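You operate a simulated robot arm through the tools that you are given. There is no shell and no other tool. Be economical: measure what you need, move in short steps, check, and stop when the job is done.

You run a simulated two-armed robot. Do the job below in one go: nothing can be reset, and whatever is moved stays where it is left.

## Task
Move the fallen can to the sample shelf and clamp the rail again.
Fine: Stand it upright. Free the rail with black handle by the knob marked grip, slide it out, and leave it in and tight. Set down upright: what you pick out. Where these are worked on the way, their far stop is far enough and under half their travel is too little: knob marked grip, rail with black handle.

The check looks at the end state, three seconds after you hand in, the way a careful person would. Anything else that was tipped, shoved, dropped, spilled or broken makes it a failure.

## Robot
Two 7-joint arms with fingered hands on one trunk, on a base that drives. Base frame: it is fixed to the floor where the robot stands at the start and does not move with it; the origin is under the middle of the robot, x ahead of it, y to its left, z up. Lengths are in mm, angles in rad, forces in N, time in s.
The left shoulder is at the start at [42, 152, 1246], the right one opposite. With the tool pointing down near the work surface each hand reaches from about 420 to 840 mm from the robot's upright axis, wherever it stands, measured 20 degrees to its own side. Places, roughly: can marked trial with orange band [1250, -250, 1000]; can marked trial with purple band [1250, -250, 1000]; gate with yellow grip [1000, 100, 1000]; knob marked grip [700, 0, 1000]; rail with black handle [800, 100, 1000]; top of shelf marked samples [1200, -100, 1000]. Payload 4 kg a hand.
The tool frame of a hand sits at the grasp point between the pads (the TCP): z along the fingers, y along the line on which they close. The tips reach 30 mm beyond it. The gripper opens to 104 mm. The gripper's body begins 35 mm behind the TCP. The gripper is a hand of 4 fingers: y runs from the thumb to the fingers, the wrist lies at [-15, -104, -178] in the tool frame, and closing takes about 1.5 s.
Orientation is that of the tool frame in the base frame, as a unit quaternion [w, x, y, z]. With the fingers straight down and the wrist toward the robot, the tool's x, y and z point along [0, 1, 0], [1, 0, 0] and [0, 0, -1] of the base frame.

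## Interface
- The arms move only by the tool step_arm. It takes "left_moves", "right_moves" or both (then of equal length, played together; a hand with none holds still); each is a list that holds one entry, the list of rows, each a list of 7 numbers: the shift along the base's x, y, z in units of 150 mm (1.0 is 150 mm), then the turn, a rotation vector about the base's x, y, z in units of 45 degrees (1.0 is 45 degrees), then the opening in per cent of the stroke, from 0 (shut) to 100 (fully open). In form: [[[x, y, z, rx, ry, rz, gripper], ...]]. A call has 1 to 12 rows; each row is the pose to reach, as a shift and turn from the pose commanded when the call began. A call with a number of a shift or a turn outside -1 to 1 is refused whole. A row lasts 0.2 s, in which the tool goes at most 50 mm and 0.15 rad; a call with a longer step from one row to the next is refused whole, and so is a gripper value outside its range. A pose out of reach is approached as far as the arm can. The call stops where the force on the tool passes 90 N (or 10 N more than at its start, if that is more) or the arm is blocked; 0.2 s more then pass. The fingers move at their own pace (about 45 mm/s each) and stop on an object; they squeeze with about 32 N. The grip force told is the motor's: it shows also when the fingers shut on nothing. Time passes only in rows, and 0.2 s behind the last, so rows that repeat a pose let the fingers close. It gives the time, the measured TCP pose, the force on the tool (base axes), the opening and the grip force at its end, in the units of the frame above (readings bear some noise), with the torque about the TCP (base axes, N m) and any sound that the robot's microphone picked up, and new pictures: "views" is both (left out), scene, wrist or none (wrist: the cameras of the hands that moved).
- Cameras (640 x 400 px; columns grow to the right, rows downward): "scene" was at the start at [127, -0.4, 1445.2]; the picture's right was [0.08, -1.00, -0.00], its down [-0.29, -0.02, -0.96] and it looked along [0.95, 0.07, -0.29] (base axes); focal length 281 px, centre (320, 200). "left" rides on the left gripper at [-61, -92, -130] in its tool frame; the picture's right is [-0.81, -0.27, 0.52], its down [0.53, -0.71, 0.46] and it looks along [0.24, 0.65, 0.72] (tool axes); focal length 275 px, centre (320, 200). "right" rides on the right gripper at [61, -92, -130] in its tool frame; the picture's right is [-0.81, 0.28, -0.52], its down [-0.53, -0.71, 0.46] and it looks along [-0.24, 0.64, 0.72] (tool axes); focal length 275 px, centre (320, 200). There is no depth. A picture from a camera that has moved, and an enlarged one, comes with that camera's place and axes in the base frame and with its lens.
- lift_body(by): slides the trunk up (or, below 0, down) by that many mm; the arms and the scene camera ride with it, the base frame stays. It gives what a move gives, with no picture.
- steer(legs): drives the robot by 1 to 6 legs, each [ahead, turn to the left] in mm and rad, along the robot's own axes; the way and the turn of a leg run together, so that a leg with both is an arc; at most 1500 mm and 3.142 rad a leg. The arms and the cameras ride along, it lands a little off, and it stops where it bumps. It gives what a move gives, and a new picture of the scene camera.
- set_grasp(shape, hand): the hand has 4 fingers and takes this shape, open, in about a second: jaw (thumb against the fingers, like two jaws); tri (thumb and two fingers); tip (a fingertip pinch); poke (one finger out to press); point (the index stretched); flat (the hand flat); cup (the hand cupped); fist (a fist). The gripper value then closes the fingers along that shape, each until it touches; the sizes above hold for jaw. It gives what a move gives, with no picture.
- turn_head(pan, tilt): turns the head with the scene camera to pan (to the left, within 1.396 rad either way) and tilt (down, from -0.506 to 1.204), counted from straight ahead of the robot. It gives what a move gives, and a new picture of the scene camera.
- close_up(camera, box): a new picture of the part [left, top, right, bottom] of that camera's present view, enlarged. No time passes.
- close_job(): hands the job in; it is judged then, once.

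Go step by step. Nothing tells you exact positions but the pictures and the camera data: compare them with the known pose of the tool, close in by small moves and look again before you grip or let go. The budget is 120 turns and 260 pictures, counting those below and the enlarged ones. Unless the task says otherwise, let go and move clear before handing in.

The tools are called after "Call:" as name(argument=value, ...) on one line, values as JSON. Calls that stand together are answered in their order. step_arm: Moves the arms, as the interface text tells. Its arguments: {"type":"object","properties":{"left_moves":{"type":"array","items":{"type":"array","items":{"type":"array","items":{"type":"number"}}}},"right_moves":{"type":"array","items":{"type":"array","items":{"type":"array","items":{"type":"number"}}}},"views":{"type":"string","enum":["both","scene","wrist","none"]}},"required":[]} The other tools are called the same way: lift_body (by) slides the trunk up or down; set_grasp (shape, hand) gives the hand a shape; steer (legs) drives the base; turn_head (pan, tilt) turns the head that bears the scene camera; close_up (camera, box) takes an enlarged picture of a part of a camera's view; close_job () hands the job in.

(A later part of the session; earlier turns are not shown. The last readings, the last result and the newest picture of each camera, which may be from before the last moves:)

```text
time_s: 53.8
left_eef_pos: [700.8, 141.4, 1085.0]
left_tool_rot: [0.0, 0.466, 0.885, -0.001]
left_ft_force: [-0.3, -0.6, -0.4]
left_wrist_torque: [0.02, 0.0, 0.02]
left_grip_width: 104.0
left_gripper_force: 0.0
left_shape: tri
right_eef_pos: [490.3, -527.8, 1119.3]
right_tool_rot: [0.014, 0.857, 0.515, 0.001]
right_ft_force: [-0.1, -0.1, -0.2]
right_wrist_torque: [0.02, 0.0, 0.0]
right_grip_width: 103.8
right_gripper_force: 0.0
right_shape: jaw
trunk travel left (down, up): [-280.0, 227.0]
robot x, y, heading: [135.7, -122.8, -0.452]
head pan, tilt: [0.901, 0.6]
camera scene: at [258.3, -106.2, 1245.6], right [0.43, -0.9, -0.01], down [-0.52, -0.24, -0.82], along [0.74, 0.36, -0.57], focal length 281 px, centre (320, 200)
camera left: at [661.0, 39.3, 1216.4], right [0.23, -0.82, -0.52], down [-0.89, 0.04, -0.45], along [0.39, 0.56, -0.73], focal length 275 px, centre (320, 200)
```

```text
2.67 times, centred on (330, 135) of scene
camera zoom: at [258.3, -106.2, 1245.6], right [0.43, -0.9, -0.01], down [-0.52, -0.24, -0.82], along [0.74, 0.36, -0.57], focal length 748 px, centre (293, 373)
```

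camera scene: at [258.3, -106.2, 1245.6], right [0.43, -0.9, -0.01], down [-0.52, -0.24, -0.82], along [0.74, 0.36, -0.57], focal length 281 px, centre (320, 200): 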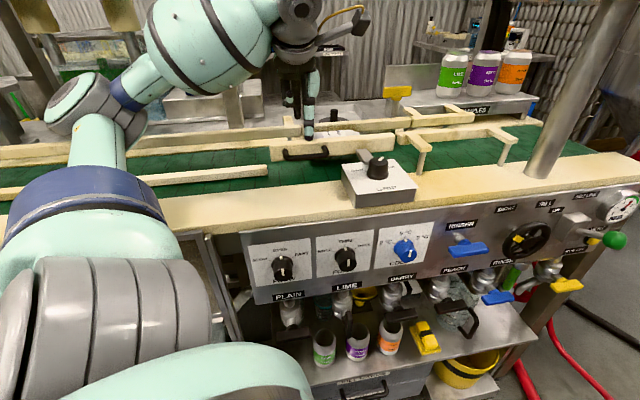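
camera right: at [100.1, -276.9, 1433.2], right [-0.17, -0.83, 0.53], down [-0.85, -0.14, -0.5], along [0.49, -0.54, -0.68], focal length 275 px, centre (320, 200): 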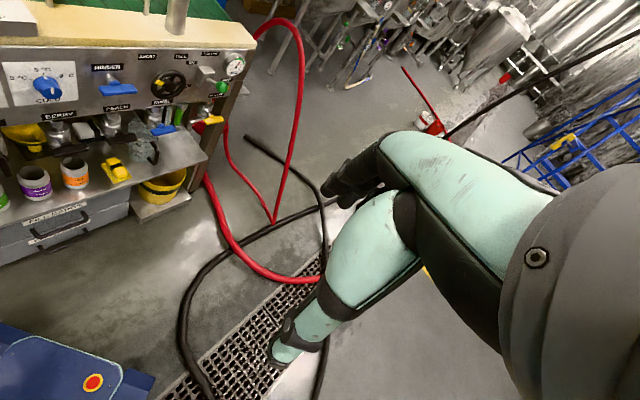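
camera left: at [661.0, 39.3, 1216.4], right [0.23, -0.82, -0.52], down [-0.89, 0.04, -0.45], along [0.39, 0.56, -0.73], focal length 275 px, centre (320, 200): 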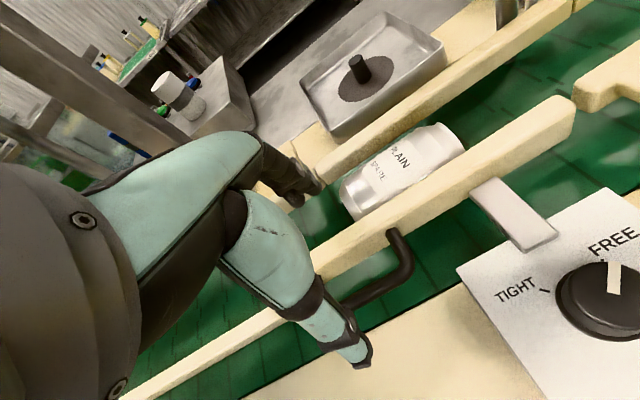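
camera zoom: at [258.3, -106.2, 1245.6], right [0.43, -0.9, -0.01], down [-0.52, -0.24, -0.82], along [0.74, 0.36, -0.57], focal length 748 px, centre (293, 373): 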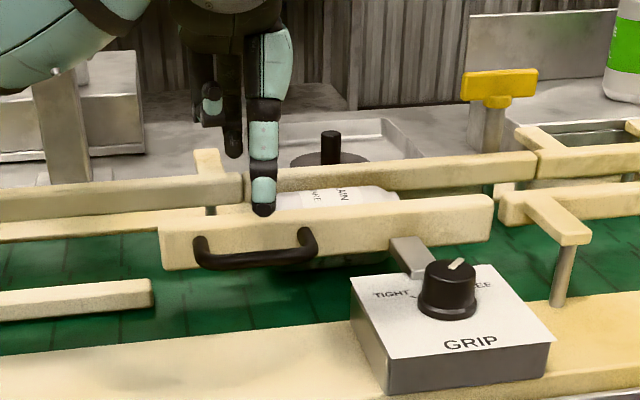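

Call:
step_arm(left_moves=[[[-0.01, -0.01, -0.05, 0, 0, 0, 27], [-0.02, -0.02, -0.1, 0, 0, 0, 27], [-0.02, -0.02, -0.2, 0, 0, 0, 27], [-0.02, -0.02, -0.25, 0, 0, 0, 27], [-0.02, -0.02, -0.25, 0, 0, 0, 27], [-0.02, -0.02, -0.25, 0, 0, 0, 27]]], views="none")

Call:
close_up(camera="scene", box=[260, 90, 380, 180])

Call:
close_up(camera="left", box=[240, 150, 480, 390])

```text
time_s: 55.2
left_eef_pos: [696.8, 135.5, 1050.0]
left_tool_rot: [0.0, 0.466, 0.885, -0.001]
left_ft_force: [2.2, 0.6, 14.6]
left_wrist_torque: [0.13, -0.34, 0.0]
left_grip_width: 29.6
left_gripper_force: 0.1
left_shape: tri
right_eef_pos: [489.6, -530.0, 1119.5]
right_tool_rot: [0.014, 0.857, 0.515, 0.001]
right_ft_force: [-0.6, -0.5, 0.4]
right_wrist_torque: [0.0, -0.04, 0.01]
right_grip_width: 103.9
right_gripper_force: 0.2
right_shape: jaw
trunk travel left (down, up): [-280.0, 227.0]
robot x, y, heading: [135.9, -125.9, -0.452]
head pan, tilt: [0.901, 0.6]
```

```text
4.44 times, centred on (320, 135) of scene
camera zoom: at [256.7, -107.2, 1245.8], right [0.43, -0.9, -0.01], down [-0.52, -0.24, -0.82], along [0.74, 0.36, -0.57], focal length 1248 px, centre (320, 489)
```

zoom: 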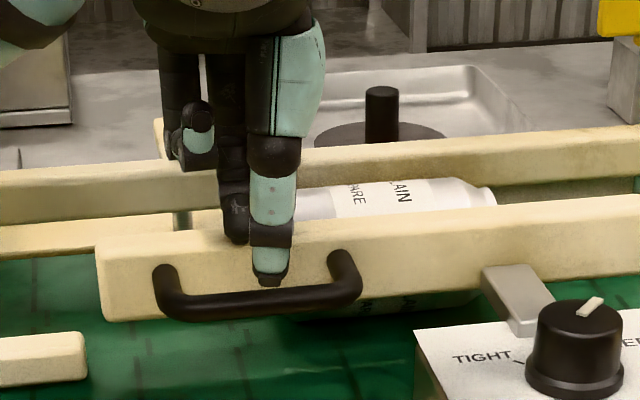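

```text
1.67 times, centred on (360, 270) of left
camera zoom: at [657.1, 34.0, 1181.0], right [0.23, -0.82, -0.52], down [-0.89, 0.04, -0.46], along [0.4, 0.56, -0.72], focal length 459 px, centre (253, 83)
```

zoom: 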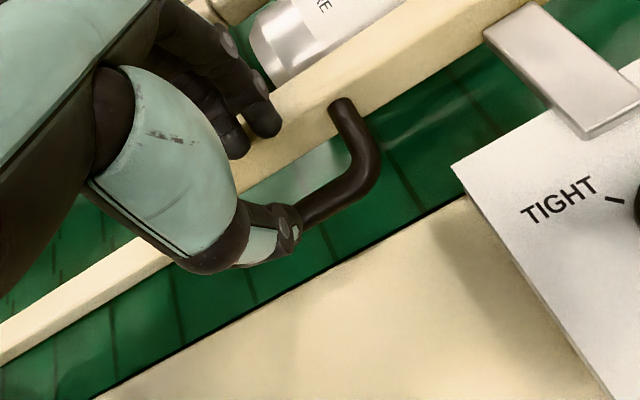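

Call:
step_arm(left_moves=[[[0, 0, 0.08, 0, 0, 0, 23], [-0.085, -0.06, 0.08, 0, 0, 0, 23], [-0.085, -0.06, 0, 0, 0, 0, 23]]], views="none")

Call:
close_up(camera="scene", box=[260, 90, 380, 180])

Call:
close_up(camera="left", box=[240, 150, 480, 390])

```text
time_s: 56.0
left_eef_pos: [684.4, 128.2, 1047.1]
left_tool_rot: [-0.001, 0.466, 0.885, -0.003]
left_ft_force: [-0.2, -0.2, 0.6]
left_wrist_torque: [-0.04, 0.03, -0.01]
left_grip_width: 24.0
left_gripper_force: 0.1
left_shape: tri
right_eef_pos: [491.4, -527.8, 1118.2]
right_tool_rot: [0.013, 0.857, 0.515, 0.0]
right_ft_force: [-0.1, 0.2, -0.9]
right_wrist_torque: [-0.03, 0.0, 0.0]
right_grip_width: 104.0
right_gripper_force: 0.1
right_shape: jaw
trunk travel left (down, up): [-280.0, 227.0]
robot x, y, heading: [132.1, -124.7, -0.454]
head pan, tilt: [0.901, 0.6]
```

```text
4.44 times, centred on (320, 135) of scene
camera zoom: at [258.9, -106.0, 1245.5], right [0.43, -0.9, -0.01], down [-0.52, -0.24, -0.82], along [0.74, 0.36, -0.57], focal length 1248 px, centre (320, 489)
```

zoom: 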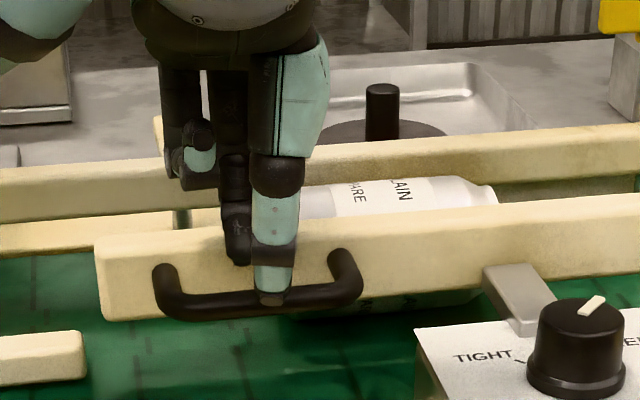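

```text
1.67 times, centred on (360, 270) of left
camera zoom: at [646.0, 26.8, 1177.8], right [0.23, -0.83, -0.52], down [-0.89, 0.04, -0.45], along [0.39, 0.56, -0.73], focal length 459 px, centre (253, 83)
```

zoom: 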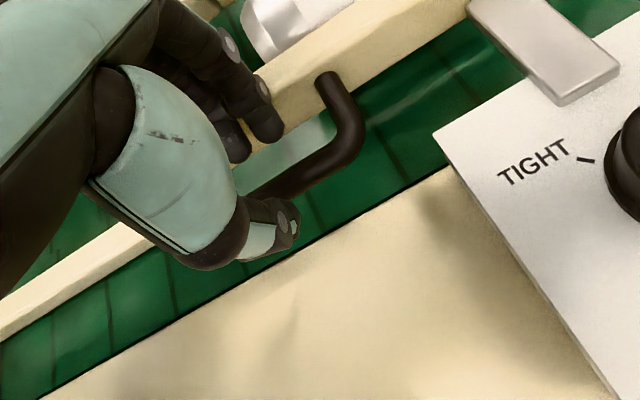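

Call:
step_arm(left_moves=[[[-0.03, -0.02, 0, 0, 0, 0, 23], [-0.03, -0.02, -0.07, 0, 0, 0, 23], [-0.03, -0.02, -0.14, 0, 0, 0, 23], [-0.03, -0.02, -0.2, 0, 0, 0, 23]]], views="none")

Call:
close_up(camera="scene", box=[260, 90, 380, 180])

Call:
close_up(camera="left", box=[240, 150, 480, 390])

```text
time_s: 57.0
left_eef_pos: [677.8, 124.2, 1016.0]
left_tool_rot: [-0.005, 0.467, 0.884, -0.002]
left_ft_force: [-7.6, -5.0, 10.2]
left_wrist_torque: [0.4, -0.41, 0.13]
left_grip_width: 23.2
left_gripper_force: 0.0
left_shape: tri
right_eef_pos: [488.3, -530.9, 1118.6]
right_tool_rot: [0.013, 0.857, 0.515, 0.002]
right_ft_force: [-0.6, 0.9, 0.7]
right_wrist_torque: [0.05, -0.02, -0.01]
right_grip_width: 103.7
right_gripper_force: 0.0
right_shape: jaw
trunk travel left (down, up): [-280.0, 227.0]
robot x, y, heading: [136.0, -122.9, -0.455]
head pan, tilt: [0.901, 0.6]
```

```text
4.44 times, centred on (320, 135) of scene
camera zoom: at [255.0, -107.8, 1245.8], right [0.43, -0.9, -0.01], down [-0.52, -0.24, -0.82], along [0.74, 0.36, -0.57], focal length 1248 px, centre (320, 489)
```

zoom: 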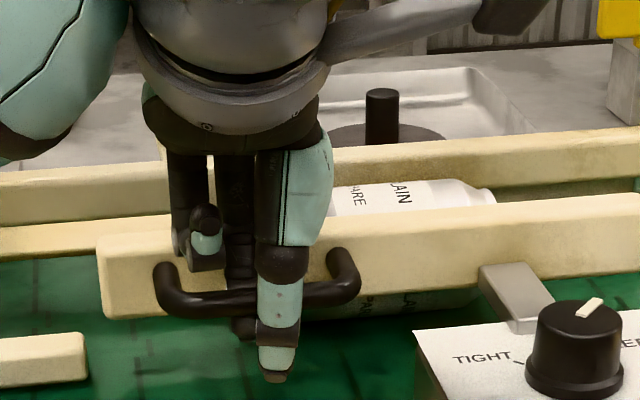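

```text
1.67 times, centred on (360, 270) of left
camera zoom: at [639.3, 22.0, 1146.9], right [0.23, -0.82, -0.52], down [-0.89, 0.04, -0.45], along [0.39, 0.57, -0.73], focal length 459 px, centre (253, 83)
```

zoom: 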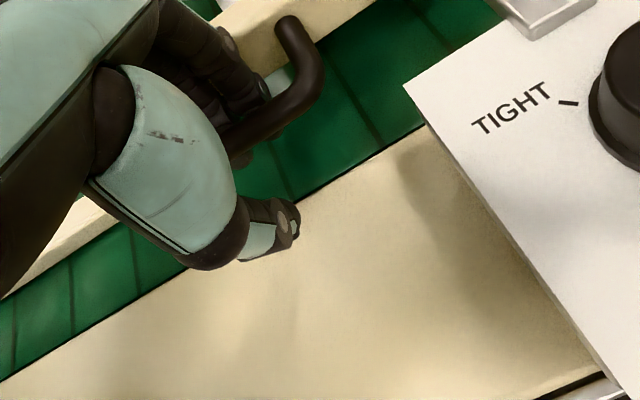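

Call:
step_arm(left_moves=[[[0, 0, 0, 0, 0, 0, 0], [0, 0, 0, 0, 0, 0, 0], [0, 0, 0, 0, 0, 0, 0], [-0.055, -0.039, 0, 0, 0, 0, 0], [-0.11, -0.078, 0, 0, 0, 0, 0], [-0.164, -0.116, 0, 0, 0, 0, 0], [-0.219, -0.155, 0, 0, 0, 0, 0], [-0.273, -0.193, 0, 0, 0, 0, 0]]], views="none")

Call:
close_up(camera="scene", box=[240, 80, 440, 220])

```text
time_s: 58.8
left_eef_pos: [642.1, 98.2, 1015.2]
left_tool_rot: [-0.003, 0.465, 0.885, -0.003]
left_ft_force: [3.9, 5.3, -24.3]
left_wrist_torque: [-0.06, 0.16, 0.1]
left_grip_width: 0.0
left_gripper_force: 31.4
left_shape: tri
right_eef_pos: [493.4, -527.0, 1117.4]
right_tool_rot: [0.014, 0.857, 0.515, -0.001]
right_ft_force: [0.2, 0.1, 0.6]
right_wrist_torque: [-0.01, 0.01, -0.01]
right_grip_width: 103.9
right_gripper_force: 0.2
right_shape: jaw
trunk travel left (down, up): [-280.0, 227.0]
robot x, y, heading: [133.0, -125.7, -0.453]
head pan, tilt: [0.901, 0.6]
```

```text
2.86 times, centred on (340, 150) of scene
camera zoom: at [262.0, -104.6, 1245.1], right [0.43, -0.9, -0.01], down [-0.52, -0.24, -0.82], along [0.73, 0.36, -0.58], focal length 802 px, centre (263, 343)
```

zoom: 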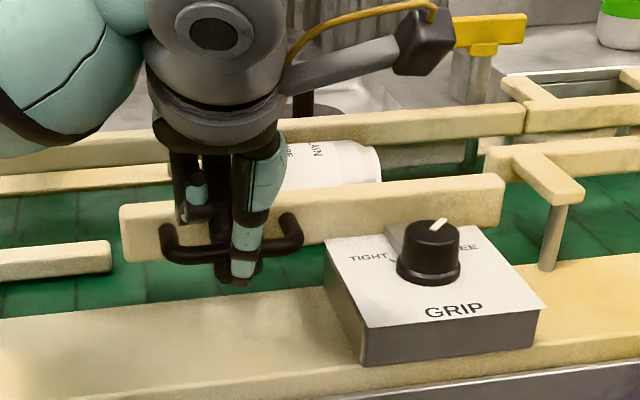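

Call:
step_arm(left_moves=[[[-0.055, -0.039, 0, 0, 0, 0, 0], [-0.11, -0.078, 0, 0, 0, 0, 0], [-0.164, -0.116, 0, 0, 0, 0, 0], [-0.219, -0.155, 0, 0, 0, 0, 0], [-0.273, -0.193, 0, 0, 0, 0, 0]]], views="wrist")

Call:
close_up(camera="scene", box=[240, 80, 440, 220])

```text
time_s: 60.0
left_eef_pos: [610.3, 77.0, 1013.4]
left_tool_rot: [0.0, 0.46, 0.888, -0.003]
left_ft_force: [66.8, 53.7, -20.6]
left_wrist_torque: [-0.26, 0.59, 0.53]
left_grip_width: 34.9
left_gripper_force: 32.1
left_shape: tri
right_eef_pos: [501.7, -521.9, 1118.8]
right_tool_rot: [0.014, 0.857, 0.515, -0.007]
right_ft_force: [-0.2, 0.3, -0.2]
right_wrist_torque: [0.05, 0.01, 0.0]
right_grip_width: 103.9
right_gripper_force: 0.0
right_shape: jaw
trunk travel left (down, up): [-280.0, 227.0]
robot x, y, heading: [137.1, -124.2, -0.454]
head pan, tilt: [0.901, 0.6]
camera left: at [571.9, -25.7, 1144.0], right [0.24, -0.82, -0.51], down [-0.89, 0.02, -0.45], along [0.38, 0.57, -0.73], focal length 275 px, centre (320, 200)
```

left: 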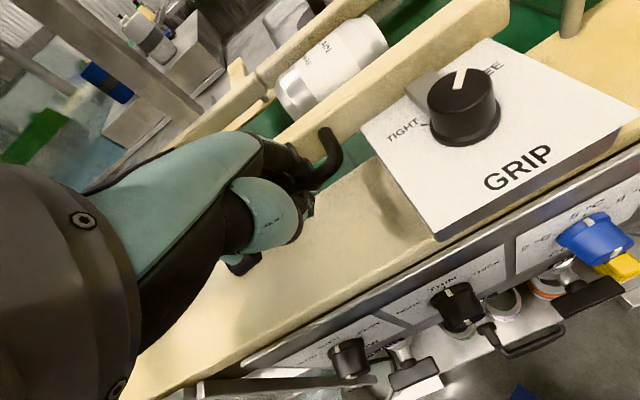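

```text
2.86 times, centred on (340, 150) of scene
camera zoom: at [271.1, -97.9, 1243.9], right [0.43, -0.9, -0.01], down [-0.53, -0.25, -0.81], along [0.73, 0.36, -0.58], focal length 802 px, centre (263, 343)
```

zoom: 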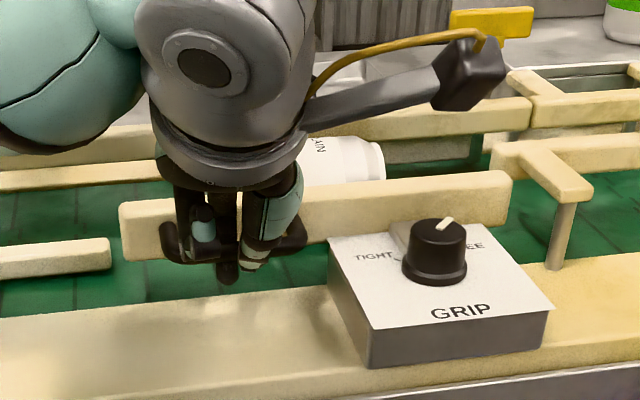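

Call:
step_arm(left_moves=[[[0.05, 0.035, 0, 0, 0, 0, 10], [0.07, 0.05, 0, 0, 0, 0, 20], [0.07, 0.05, 0, 0, 0, 0, 22], [0.07, 0.05, 0, 0, 0, 0, 22], [0.07, 0.05, 0.1, 0, 0, 0, 22], [0.07, 0.05, 0.3, 0, 0, 0, 22], [0.07, 0.05, 0.6, 0, 0, 0, 22]]], views="both")

Call:
close_up(camera="scene", box=[240, 80, 440, 220])

```text
time_s: 61.6
left_eef_pos: [611.1, 77.5, 1106.7]
left_tool_rot: [-0.002, 0.468, 0.884, -0.003]
left_ft_force: [0.8, 0.2, -0.1]
left_wrist_torque: [-0.02, 0.03, -0.02]
left_grip_width: 23.0
left_gripper_force: 0.0
left_shape: tri
right_eef_pos: [495.5, -526.1, 1118.4]
right_tool_rot: [0.014, 0.856, 0.517, -0.002]
right_ft_force: [0.6, 0.3, -0.5]
right_wrist_torque: [-0.04, 0.04, -0.03]
right_grip_width: 103.9
right_gripper_force: 0.0
right_shape: jaw
trunk travel left (down, up): [-280.0, 227.0]
robot x, y, heading: [135.5, -122.5, -0.452]
head pan, tilt: [0.901, 0.6]
camera scene: at [262.1, -103.8, 1245.2], right [0.43, -0.9, -0.01], down [-0.52, -0.24, -0.82], along [0.73, 0.36, -0.58], focal length 281 px, centre (320, 200)
camera left: at [572.8, -23.7, 1237.9], right [0.23, -0.83, -0.52], down [-0.89, 0.04, -0.45], along [0.39, 0.56, -0.73], focal length 275 px, centre (320, 200)
```

scene: 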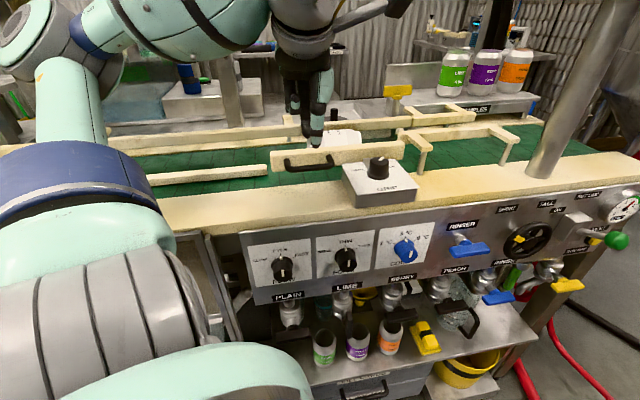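
left: 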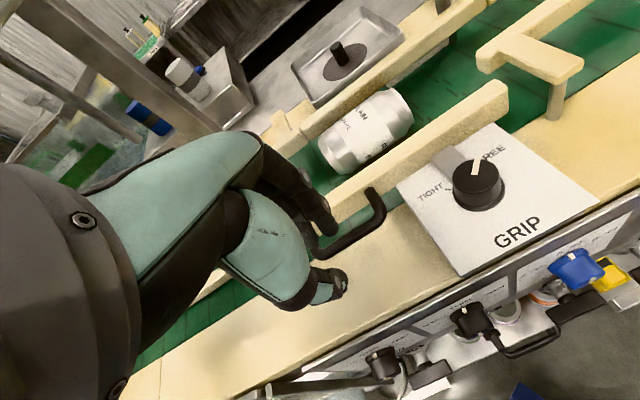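

```text
2.86 times, centred on (340, 150) of scene
camera zoom: at [262.1, -103.8, 1245.2], right [0.43, -0.9, -0.01], down [-0.52, -0.24, -0.82], along [0.73, 0.36, -0.58], focal length 802 px, centre (263, 343)
```

zoom: 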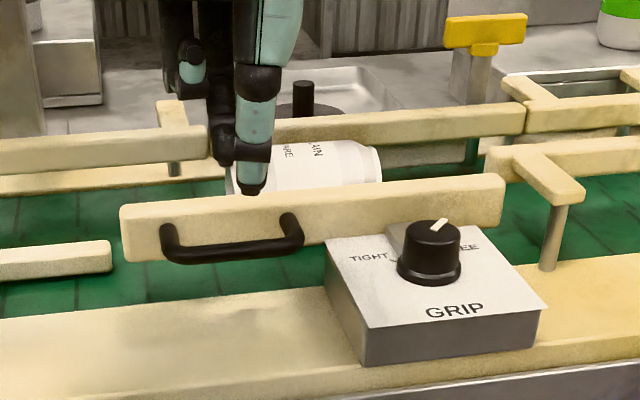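

Call:
set_grasp(hand="left", shape="jaw")

Call:
step_arm(left_moves=[[[0.25, 0.07, 0, 0, 0, 0, 100], [0.5, 0.14, 0, 0, 0, 0, 100], [0.75, 0.2, 0, 0, 0, 0, 100], [1.0, 0.27, 0, 0, 0, 0, 100], [1.0, 0.27, 0, 0, 0, 0, 100]]], views="both")

```text
time_s: 62.5
left_eef_pos: [608.3, 76.0, 1107.8]
left_tool_rot: [0.0, 0.466, 0.885, -0.001]
left_ft_force: [0.4, -0.8, 0.2]
left_wrist_torque: [-0.04, -0.02, 0.02]
left_grip_width: 103.4
left_gripper_force: 0.1
left_shape: jaw
right_eef_pos: [489.5, -529.3, 1119.3]
right_tool_rot: [0.014, 0.857, 0.515, -0.001]
right_ft_force: [-0.1, -0.3, 0.8]
right_wrist_torque: [0.0, 0.03, 0.02]
right_grip_width: 103.8
right_gripper_force: 0.0
right_shape: jaw
trunk travel left (down, up): [-280.0, 227.0]
robot x, y, heading: [136.9, -126.7, -0.448]
head pan, tilt: [0.901, 0.6]
```

```text
time_s: 63.7
left_eef_pos: [757.6, 115.1, 1112.4]
left_tool_rot: [-0.001, 0.467, 0.884, -0.001]
left_ft_force: [-0.1, -0.3, -0.1]
left_wrist_torque: [-0.02, -0.01, -0.02]
left_grip_width: 103.9
left_gripper_force: 0.0
left_shape: jaw
right_eef_pos: [490.3, -528.4, 1120.7]
right_tool_rot: [0.014, 0.857, 0.515, 0.001]
right_ft_force: [0.4, -0.2, 0.2]
right_wrist_torque: [-0.02, -0.03, 0.0]
right_grip_width: 103.9
right_gripper_force: 0.1
right_shape: jaw
trunk travel left (down, up): [-280.0, 227.0]
robot x, y, heading: [138.4, -119.9, -0.453]
head pan, tilt: [0.901, 0.6]
camera scene: at [257.0, -106.6, 1245.7], right [0.43, -0.9, -0.01], down [-0.52, -0.24, -0.82], along [0.74, 0.36, -0.57], focal length 281 px, centre (320, 200)
camera left: at [716.6, 12.5, 1242.1], right [0.23, -0.82, -0.52], down [-0.89, 0.04, -0.45], along [0.39, 0.56, -0.73], focal length 275 px, centre (320, 200)
```

scene: 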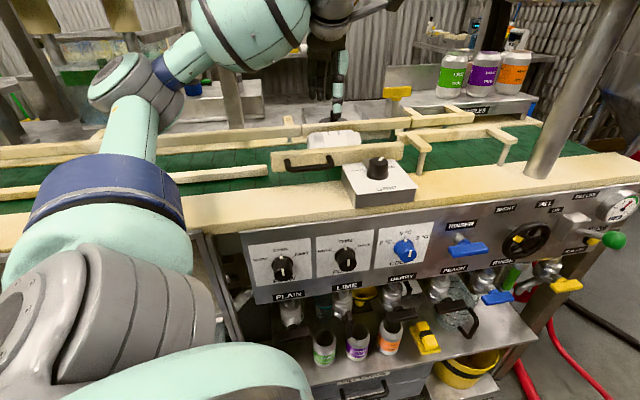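
left: 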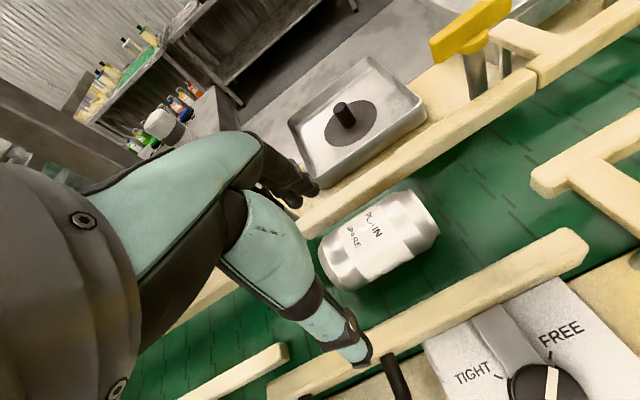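

Call:
close_up(camera="left", box=[300, 90, 540, 310])

Call:
close_up(camera="scene", box=[270, 80, 410, 190])

```text
1.82 times, centred on (420, 200) of left
camera zoom: at [716.6, 12.5, 1242.1], right [0.23, -0.82, -0.52], down [-0.89, 0.04, -0.45], along [0.39, 0.56, -0.73], focal length 500 px, centre (138, 200)
```

zoom: 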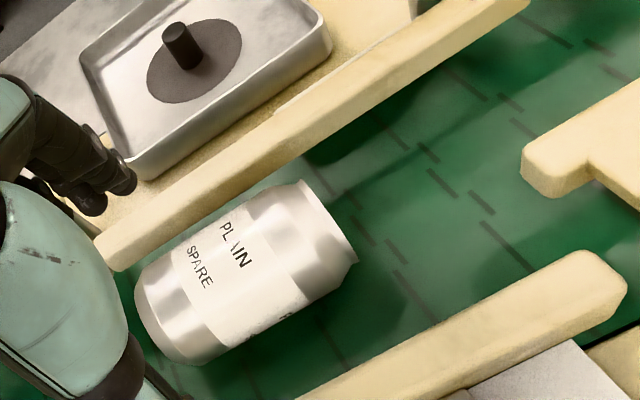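

```text
3.64 times, centred on (340, 135) of scene
camera zoom: at [257.0, -106.6, 1245.7], right [0.43, -0.9, -0.01], down [-0.52, -0.24, -0.82], along [0.74, 0.36, -0.57], focal length 1021 px, centre (247, 436)
```

zoom: 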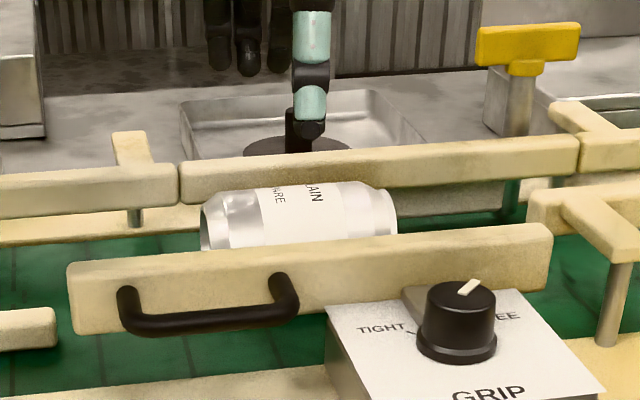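

Call:
step_arm(left_moves=[[[0.13, 0.03, -0.05, 0, 0, 0, 0], [0.26, 0.07, -0.1, 0, 0, 0, 0], [0.37, 0.1, -0.2, 0, 0, 0, 0], [0.37, 0.1, -0.3, 0, 0, 0, 0], [0.37, 0.1, -0.38, 0, 0, 0, 0], [0.37, 0.1, -0.38, 0, 0, 0, 0], [0.37, 0.1, -0.38, 0, 0, 0, 0]]], views="wrist")

Call:
close_up(camera="scene", box=[270, 80, 410, 190])

```text
time_s: 65.3
left_eef_pos: [818.0, 125.0, 1049.5]
left_tool_rot: [-0.003, 0.467, 0.884, 0.0]
left_ft_force: [0.9, -1.3, -1.2]
left_wrist_torque: [0.05, 0.04, 0.02]
left_grip_width: 6.9
left_gripper_force: 31.8
left_shape: jaw
right_eef_pos: [494.2, -531.5, 1115.6]
right_tool_rot: [0.012, 0.857, 0.515, -0.001]
right_ft_force: [0.7, -0.7, -1.0]
right_wrist_torque: [0.05, 0.06, 0.03]
right_grip_width: 103.8
right_gripper_force: 0.0
right_shape: jaw
trunk travel left (down, up): [-280.0, 227.0]
robot x, y, heading: [132.5, -125.0, -0.454]
head pan, tilt: [0.901, 0.6]
camera left: at [779.7, 23.3, 1180.2], right [0.23, -0.82, -0.52], down [-0.89, 0.04, -0.45], along [0.39, 0.57, -0.73], focal length 275 px, centre (320, 200)
```

left: 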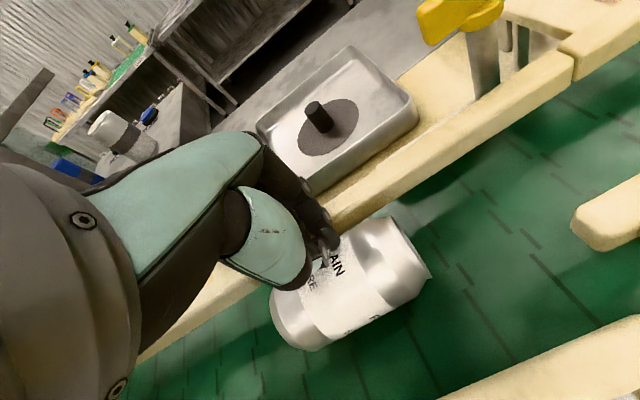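

```text
3.64 times, centred on (340, 135) of scene
camera zoom: at [260.7, -109.3, 1245.3], right [0.43, -0.9, -0.01], down [-0.52, -0.24, -0.82], along [0.74, 0.36, -0.57], focal length 1021 px, centre (247, 436)
```

zoom: 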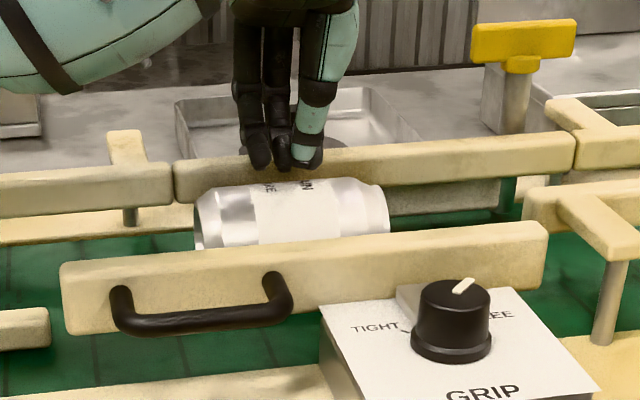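

Call:
step_arm(left_moves=[[[0, 0, -0.03, 0, 0, 0, 0], [0, 0, -0.05, 0, 0, 0, 0], [0, 0, -0.05, 0, 0, 0, 0]]], views="none")

Call:
close_up(camera="left", box=[220, 170, 480, 370])

```text
time_s: 66.1
left_eef_pos: [813.4, 130.5, 1043.5]
left_tool_rot: [-0.001, 0.466, 0.885, -0.002]
left_ft_force: [-0.7, 0.5, 0.5]
left_wrist_torque: [-0.02, -0.02, 0.0]
left_grip_width: 7.0
left_gripper_force: 31.8
left_shape: jaw
right_eef_pos: [490.0, -528.2, 1119.2]
right_tool_rot: [0.014, 0.857, 0.515, 0.0]
right_ft_force: [-0.8, -0.1, -0.2]
right_wrist_torque: [-0.02, -0.03, -0.02]
right_grip_width: 103.6
right_gripper_force: 0.1
right_shape: jaw
trunk travel left (down, up): [-280.0, 227.0]
robot x, y, heading: [138.4, -123.5, -0.449]
head pan, tilt: [0.901, 0.6]
```

```text
2.00 times, centred on (350, 270) of left
camera zoom: at [773.9, 28.3, 1174.5], right [0.23, -0.82, -0.52], down [-0.89, 0.04, -0.45], along [0.39, 0.56, -0.73], focal length 551 px, centre (260, 60)
```

zoom: 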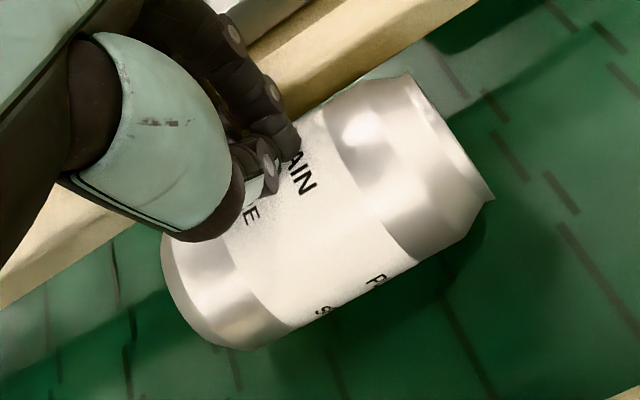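

Call:
step_arm(left_moves=[[[0, 0, -0.02, 0, 0, 0, 0], [0, 0, -0.03, 0, 0, 0, 0], [0, 0, -0.03, 0, 0, 0, 0]]], views="none")

```text
time_s: 66.9
left_eef_pos: [814.3, 130.9, 1042.2]
left_tool_rot: [0.001, 0.466, 0.885, 0.0]
left_ft_force: [4.3, 1.7, 20.6]
left_wrist_torque: [-0.04, -0.36, 0.05]
left_grip_width: 6.7
left_gripper_force: 32.6
left_shape: jaw
right_eef_pos: [489.4, -530.4, 1119.6]
right_tool_rot: [0.014, 0.857, 0.515, 0.001]
right_ft_force: [0.0, -0.6, -0.7]
right_wrist_torque: [-0.01, 0.01, -0.02]
right_grip_width: 104.0
right_gripper_force: 0.0
right_shape: jaw
trunk travel left (down, up): [-280.0, 227.0]
robot x, y, heading: [135.2, -120.9, -0.451]
head pan, tilt: [0.901, 0.6]
```

Call:
step_arm(left_moves=[[[-0.045, -0.032, 0.008, 0, 0, 0, 0], [-0.09, -0.064, 0.008, 0, 0, 0, 0], [-0.136, -0.096, 0.008, 0, 0, 0, 0], [-0.18, -0.128, 0.008, 0, 0, 0, 0], [-0.225, -0.16, 0.008, 0, 0, 0, 0], [-0.225, -0.16, 0.008, 0, 0, 0, 0]]], views="none")

Call:
close_up(camera="scene", box=[270, 80, 410, 190])

Call:
close_up(camera="left", box=[220, 120, 540, 370])

```text
time_s: 68.3
left_eef_pos: [779.2, 105.6, 1040.7]
left_tool_rot: [-0.001, 0.466, 0.885, 0.0]
left_ft_force: [-0.7, -4.8, 13.1]
left_wrist_torque: [-0.09, -0.07, -0.02]
left_grip_width: 6.9
left_gripper_force: 31.7
left_shape: jaw
right_eef_pos: [489.4, -530.5, 1118.7]
right_tool_rot: [0.014, 0.857, 0.515, 0.002]
right_ft_force: [0.9, 0.4, -0.2]
right_wrist_torque: [-0.01, -0.01, -0.05]
right_grip_width: 104.1
right_gripper_force: 0.1
right_shape: jaw
trunk travel left (down, up): [-280.0, 227.0]
robot x, y, heading: [134.4, -126.2, -0.453]
head pan, tilt: [0.901, 0.6]
```

```text
3.64 times, centred on (340, 135) of scene
camera zoom: at [256.5, -108.0, 1245.8], right [0.43, -0.9, -0.01], down [-0.52, -0.24, -0.82], along [0.74, 0.36, -0.57], focal length 1021 px, centre (247, 436)
```

zoom: 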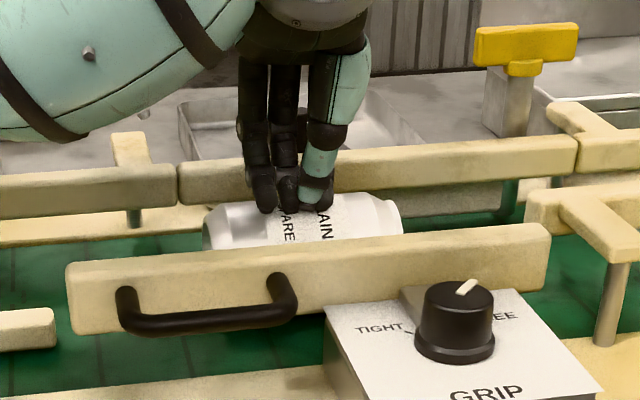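

```text
1.60 times, centred on (380, 245) of left
camera zoom: at [739.8, 4.0, 1171.8], right [0.23, -0.82, -0.52], down [-0.89, 0.04, -0.45], along [0.39, 0.57, -0.73], focal length 440 px, centre (224, 128)
```

zoom: 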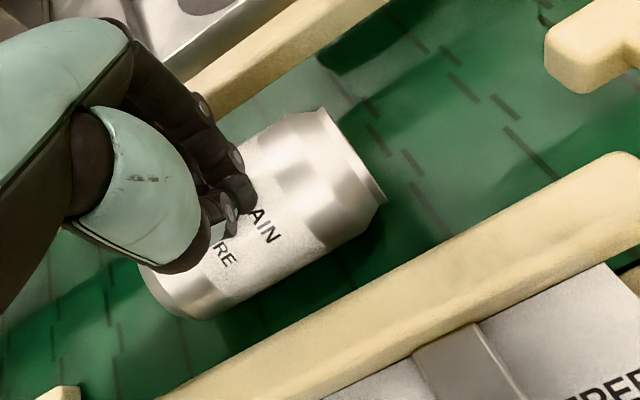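

Call:
step_arm(left_moves=[[[0, 0, 0.08, 0, 0, 0, 0], [0.08, 0.057, 0.08, 0, 0, 0, 0], [0.137, 0.097, 0.08, 0, 0, 0, 0], [0.137, 0.097, 0.03, 0, 0, 0, 0], [0.137, 0.097, 0.01, 0, 0, 0, 0], [0.137, 0.097, 0.0, 0, 0, 0, 0]]], views="none")

```text
time_s: 69.7
left_eef_pos: [801.0, 120.1, 1040.8]
left_tool_rot: [-0.001, 0.467, 0.884, -0.001]
left_ft_force: [0.1, 0.3, 0.5]
left_wrist_torque: [0.03, -0.04, 0.02]
left_grip_width: 6.3
left_gripper_force: 32.2
left_shape: jaw
right_eef_pos: [491.5, -528.3, 1119.2]
right_tool_rot: [0.013, 0.857, 0.516, 0.001]
right_ft_force: [-0.1, -0.1, 0.5]
right_wrist_torque: [0.0, -0.02, -0.01]
right_grip_width: 103.8
right_gripper_force: 0.0
right_shape: jaw
trunk travel left (down, up): [-280.0, 227.0]
robot x, y, heading: [133.7, -124.3, -0.451]
head pan, tilt: [0.901, 0.6]
```

Call:
step_arm(left_moves=[[[0, 0, -0.02, 0, 0, 0, 0], [-0.02, -0.014, -0.02, 0, 0, 0, 0], [-0.06, -0.043, -0.02, 0, 0, 0, 0], [-0.1, -0.071, -0.015, 0, 0, 0, 0], [-0.14, -0.1, -0.01, 0, 0, 0, 0], [-0.17, -0.12, -0.01, 0, 0, 0, 0]]], views="none")

Call:
close_up(camera="left", box=[220, 120, 540, 370])

```text
time_s: 71.1
left_eef_pos: [776.0, 102.3, 1040.5]
left_tool_rot: [0.002, 0.466, 0.885, -0.001]
left_ft_force: [4.7, -1.1, 11.4]
left_wrist_torque: [-0.06, -0.25, 0.02]
left_grip_width: 6.4
left_gripper_force: 32.1
left_shape: jaw
right_eef_pos: [490.3, -528.9, 1119.7]
right_tool_rot: [0.013, 0.857, 0.515, 0.001]
right_ft_force: [0.4, -0.3, 0.1]
right_wrist_torque: [-0.01, -0.02, 0.0]
right_grip_width: 104.1
right_gripper_force: 0.0
right_shape: jaw
trunk travel left (down, up): [-280.0, 227.0]
robot x, y, heading: [134.0, -124.9, -0.452]
head pan, tilt: [0.901, 0.6]
```

```text
1.60 times, centred on (380, 245) of left
camera zoom: at [736.1, 0.5, 1171.4], right [0.23, -0.82, -0.52], down [-0.89, 0.04, -0.46], along [0.4, 0.56, -0.72], focal length 440 px, centre (224, 128)
```

zoom: 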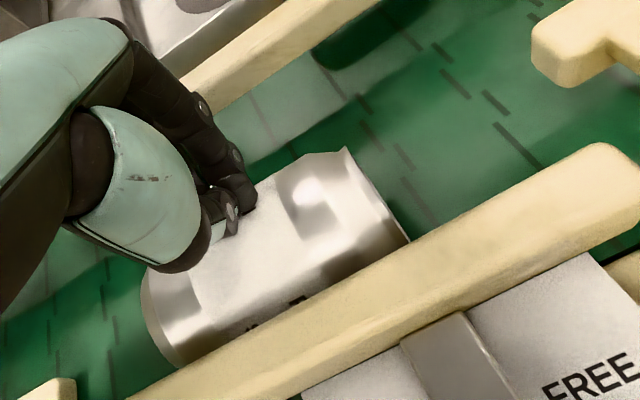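

Call:
step_arm(left_moves=[[[0, 0, 0.2, 0, 0, 0, 0], [0.03, -0.01, 0.35, 0, 0, 0, 40], [0.06, -0.013, 0.35, 0, 0, 0, 81], [0.06, -0.013, 0.35, 0, 0, 0, 81], [0.06, -0.013, 0.35, 0, 0, 0, 81], [0.06, -0.013, 0.35, 0, 0, 0, 81]]], views="wrist")

Call:
close_up(camera="scene", box=[270, 80, 410, 190])

Call:
close_up(camera="left", box=[220, 120, 540, 370])

```text
time_s: 72.5
left_eef_pos: [783.8, 99.7, 1090.6]
left_tool_rot: [-0.001, 0.467, 0.884, -0.001]
left_ft_force: [-0.2, -0.4, -0.4]
left_wrist_torque: [0.03, 0.03, 0.01]
left_grip_width: 83.9
left_gripper_force: 0.0
left_shape: jaw
right_eef_pos: [491.0, -529.7, 1119.1]
right_tool_rot: [0.015, 0.857, 0.515, 0.0]
right_ft_force: [-0.8, 0.3, 0.3]
right_wrist_torque: [0.01, 0.0, 0.03]
right_grip_width: 104.1
right_gripper_force: 0.0
right_shape: jaw
trunk travel left (down, up): [-280.0, 227.0]
robot x, y, heading: [135.2, -123.9, -0.456]
head pan, tilt: [0.901, 0.6]
camera left: at [745.2, -1.7, 1221.3], right [0.23, -0.82, -0.52], down [-0.89, 0.04, -0.45], along [0.39, 0.56, -0.73], focal length 275 px, centre (320, 200)
```

left: 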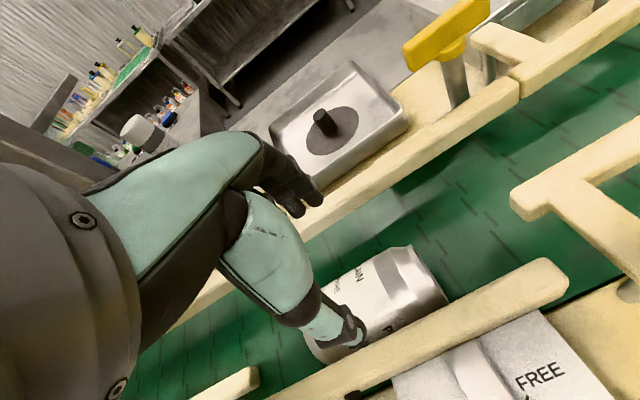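

```text
3.64 times, centred on (340, 135) of scene
camera zoom: at [258.2, -106.8, 1245.6], right [0.43, -0.9, -0.01], down [-0.52, -0.24, -0.82], along [0.74, 0.36, -0.57], focal length 1021 px, centre (247, 436)
```

zoom: 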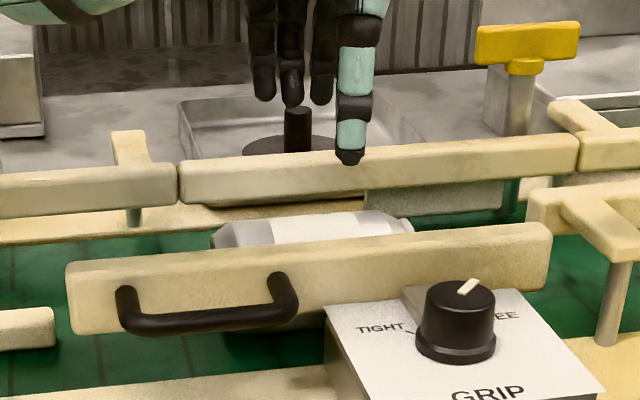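

```text
1.60 times, centred on (380, 245) of left
camera zoom: at [745.2, -1.7, 1221.3], right [0.23, -0.82, -0.52], down [-0.89, 0.04, -0.45], along [0.39, 0.56, -0.73], focal length 440 px, centre (224, 128)
```

zoom: 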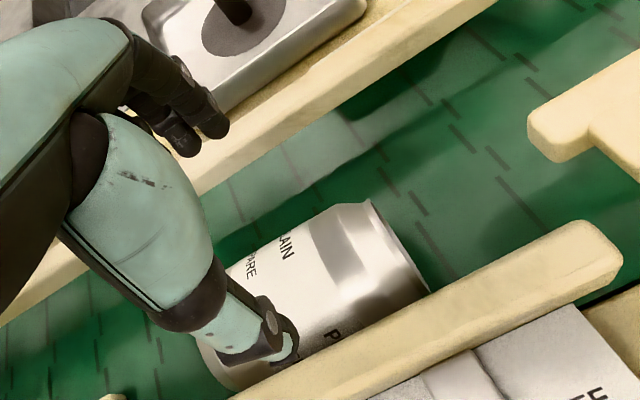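

Call:
step_arm(left_moves=[[[-0.03, -0.015, -0.05, 0, 0, 0, 0], [-0.06, -0.03, -0.1, 0, 0, 0, 0], [-0.06, -0.03, -0.1, 0, 0, 0, 0], [-0.06, -0.03, -0.1, 0, 0, 0, 0], [-0.06, -0.03, -0.2, 0, 0, 0, 0], [-0.06, -0.03, -0.29, 0, 0, 0, 0], [-0.06, -0.03, -0.315, 0, 0, 0, 0], [-0.06, -0.03, -0.33, 0, 0, 0, 0]]], views="none")

```text
time_s: 74.3
left_eef_pos: [774.0, 95.6, 1045.4]
left_tool_rot: [0.002, 0.466, 0.885, -0.001]
left_ft_force: [-0.7, 1.8, 11.6]
left_wrist_torque: [0.13, 0.07, -0.02]
left_grip_width: 0.0
left_gripper_force: 32.3
left_shape: jaw
right_eef_pos: [489.2, -528.9, 1119.3]
right_tool_rot: [0.014, 0.857, 0.515, 0.001]
right_ft_force: [0.6, -1.8, 0.1]
right_wrist_torque: [0.02, 0.0, 0.0]
right_grip_width: 104.0
right_gripper_force: 0.1
right_shape: jaw
trunk travel left (down, up): [-280.0, 227.0]
robot x, y, heading: [133.3, -121.9, -0.45]
head pan, tilt: [0.901, 0.6]
```

Call:
step_arm(left_moves=[[[0.033, 0.023, 0, 0, 0, 0, 0], [0.066, 0.046, 0, 0, 0, 0, 0], [0.1, 0.07, 0, 0, 0, 0, 0], [0.131, 0.093, 0, 0, 0, 0, 0], [0.131, 0.093, 0, 0, 0, 0, 0], [0.131, 0.093, 0, 0, 0, 0, 0], [0.131, 0.093, 0.3, 0, 0, 0, 0]]], views="none")

Call:
close_up(camera="scene", box=[270, 80, 410, 190])

Call:
close_up(camera="left", box=[220, 120, 540, 370])

```text
time_s: 75.9
left_eef_pos: [794.9, 106.9, 1086.8]
left_tool_rot: [-0.002, 0.467, 0.884, -0.001]
left_ft_force: [0.0, -0.1, -0.4]
left_wrist_torque: [0.0, -0.02, -0.02]
left_grip_width: 0.2
left_gripper_force: 31.8
left_shape: jaw
right_eef_pos: [489.1, -529.9, 1118.4]
right_tool_rot: [0.014, 0.857, 0.515, 0.001]
right_ft_force: [-1.2, -1.1, -0.2]
right_wrist_torque: [0.06, 0.0, -0.01]
right_grip_width: 103.6
right_gripper_force: 0.0
right_shape: jaw
trunk travel left (down, up): [-280.0, 227.0]
robot x, y, heading: [135.4, -123.7, -0.451]
head pan, tilt: [0.901, 0.6]
```

```text
3.64 times, centred on (340, 135) of scene
camera zoom: at [257.4, -107.4, 1245.6], right [0.43, -0.9, -0.01], down [-0.52, -0.24, -0.82], along [0.74, 0.36, -0.57], focal length 1021 px, centre (247, 436)
```

zoom: 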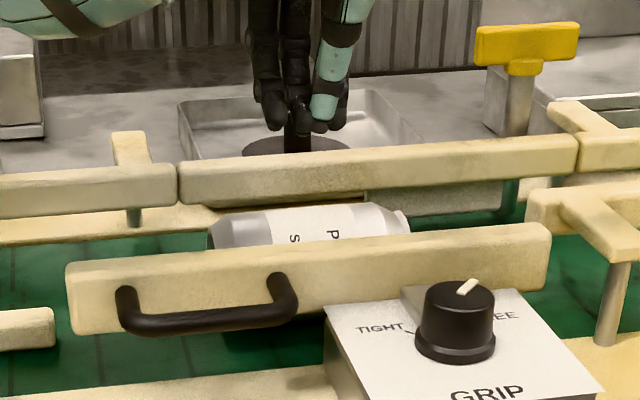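

```text
1.60 times, centred on (380, 245) of left
camera zoom: at [755.5, 4.8, 1217.2], right [0.23, -0.82, -0.52], down [-0.89, 0.04, -0.45], along [0.39, 0.57, -0.73], focal length 440 px, centre (224, 128)
```

zoom: 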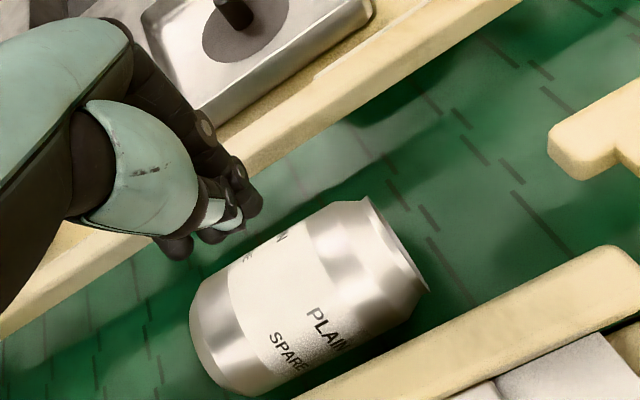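

Call:
step_arm(left_moves=[[[0.0, -0.01, 0, 0, 0, 0, 75], [0.0, -0.01, 0, 0, 0, 0, 75], [0.0, -0.01, 0, 0, 0, 0, 75], [0.0, -0.01, 0, 0, 0, 0, 75], [0.0, -0.01, -0.15, 0, 0, 0, 75], [0.0, -0.01, -0.28, 0, 0, 0, 75]]], views="wrist")

Call:
close_up(camera="scene", box=[270, 80, 410, 190])

Call:
close_up(camera="left", box=[220, 120, 540, 370])

```text
time_s: 77.3
left_eef_pos: [797.4, 110.5, 1043.9]
left_tool_rot: [-0.001, 0.466, 0.885, -0.001]
left_ft_force: [0.0, -1.0, 0.2]
left_wrist_torque: [0.01, -0.02, 0.01]
left_grip_width: 77.3
left_gripper_force: 0.1
left_shape: jaw
right_eef_pos: [490.2, -529.2, 1119.7]
right_tool_rot: [0.014, 0.858, 0.514, 0.0]
right_ft_force: [-0.1, 0.4, 0.3]
right_wrist_torque: [0.0, -0.01, 0.03]
right_grip_width: 103.9
right_gripper_force: 0.0
right_shape: jaw
trunk travel left (down, up): [-280.0, 227.0]
robot x, y, heading: [137.6, -122.8, -0.454]
head pan, tilt: [0.901, 0.6]
camera left: at [757.8, 6.9, 1175.0], right [0.23, -0.82, -0.52], down [-0.89, 0.04, -0.45], along [0.39, 0.56, -0.73], focal length 275 px, centre (320, 200)
```

left: 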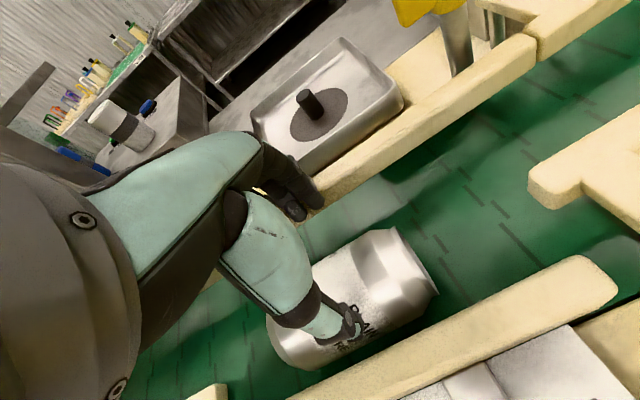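

```text
3.64 times, centred on (340, 135) of scene
camera zoom: at [257.8, -107.0, 1245.7], right [0.43, -0.9, -0.01], down [-0.52, -0.24, -0.82], along [0.74, 0.36, -0.57], focal length 1021 px, centre (247, 436)
```

zoom: 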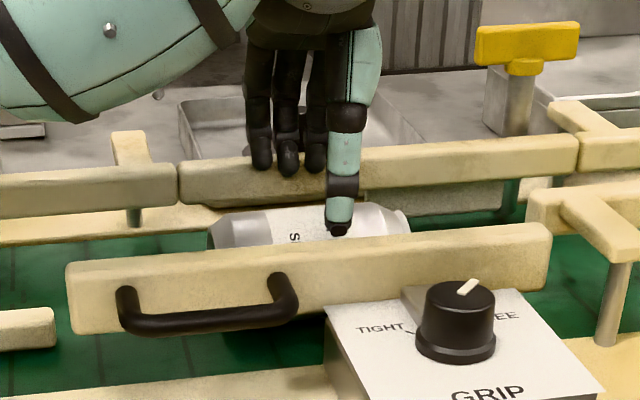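

```text
1.60 times, centred on (380, 245) of left
camera zoom: at [757.8, 6.9, 1175.0], right [0.23, -0.82, -0.52], down [-0.89, 0.04, -0.45], along [0.39, 0.56, -0.73], focal length 440 px, centre (224, 128)
```

zoom: 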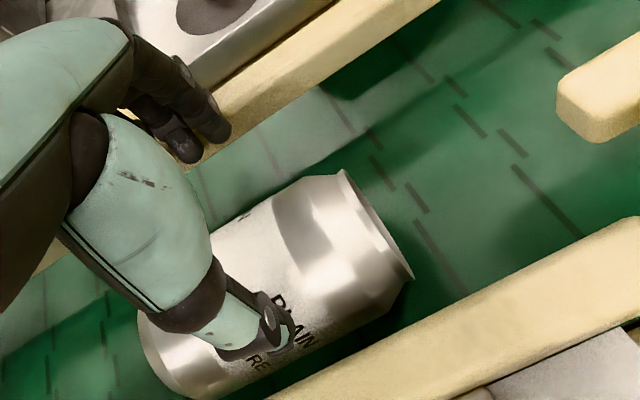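

Call:
step_arm(left_moves=[[[-0.055, -0.038, 0, 0, 0, 0, 79], [-0.055, -0.038, 0, 0, 0, 0, 79], [-0.055, -0.038, -0.07, 0, 0, 0, 79], [-0.055, -0.038, -0.1, 0, 0, 0, 79]]], views="none")

Call:
close_up(camera="scene", box=[270, 80, 410, 190])

Call:
close_up(camera="left", box=[220, 120, 540, 370])

```text
time_s: 78.3
left_eef_pos: [788.1, 103.4, 1029.1]
left_tool_rot: [-0.002, 0.466, 0.885, -0.002]
left_ft_force: [-1.3, -1.1, 3.3]
left_wrist_torque: [-0.01, -0.02, 0.05]
left_grip_width: 79.5
left_gripper_force: 0.0
left_shape: jaw
right_eef_pos: [490.1, -529.2, 1119.3]
right_tool_rot: [0.014, 0.857, 0.515, 0.0]
right_ft_force: [0.1, -0.3, 0.0]
right_wrist_torque: [0.01, -0.04, -0.03]
right_grip_width: 103.9
right_gripper_force: 0.1
right_shape: jaw
trunk travel left (down, up): [-280.0, 227.0]
robot x, y, heading: [135.8, -124.1, -0.449]
head pan, tilt: [0.901, 0.6]
```

```text
3.64 times, centred on (340, 135) of scene
camera zoom: at [258.1, -106.6, 1245.6], right [0.43, -0.9, -0.01], down [-0.52, -0.24, -0.82], along [0.74, 0.36, -0.57], focal length 1021 px, centre (247, 436)
```

zoom: 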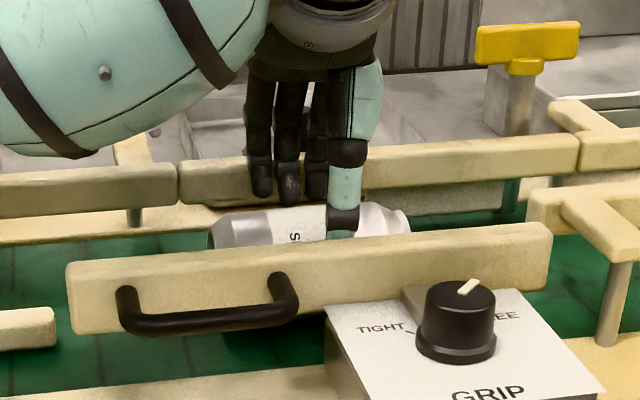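

```text
1.60 times, centred on (380, 245) of left
camera zoom: at [748.7, 2.2, 1160.0], right [0.23, -0.82, -0.52], down [-0.89, 0.04, -0.45], along [0.39, 0.56, -0.73], focal length 440 px, centre (224, 128)
```

zoom: 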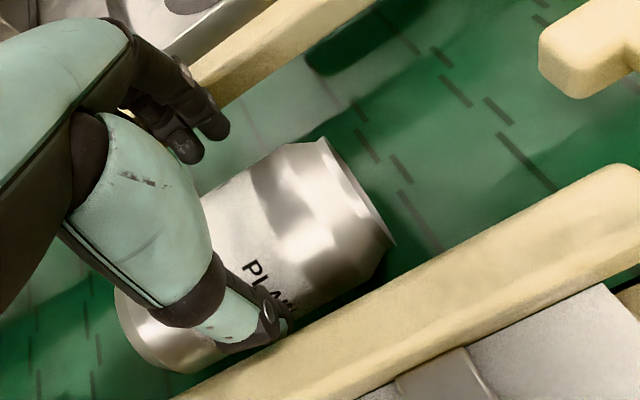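

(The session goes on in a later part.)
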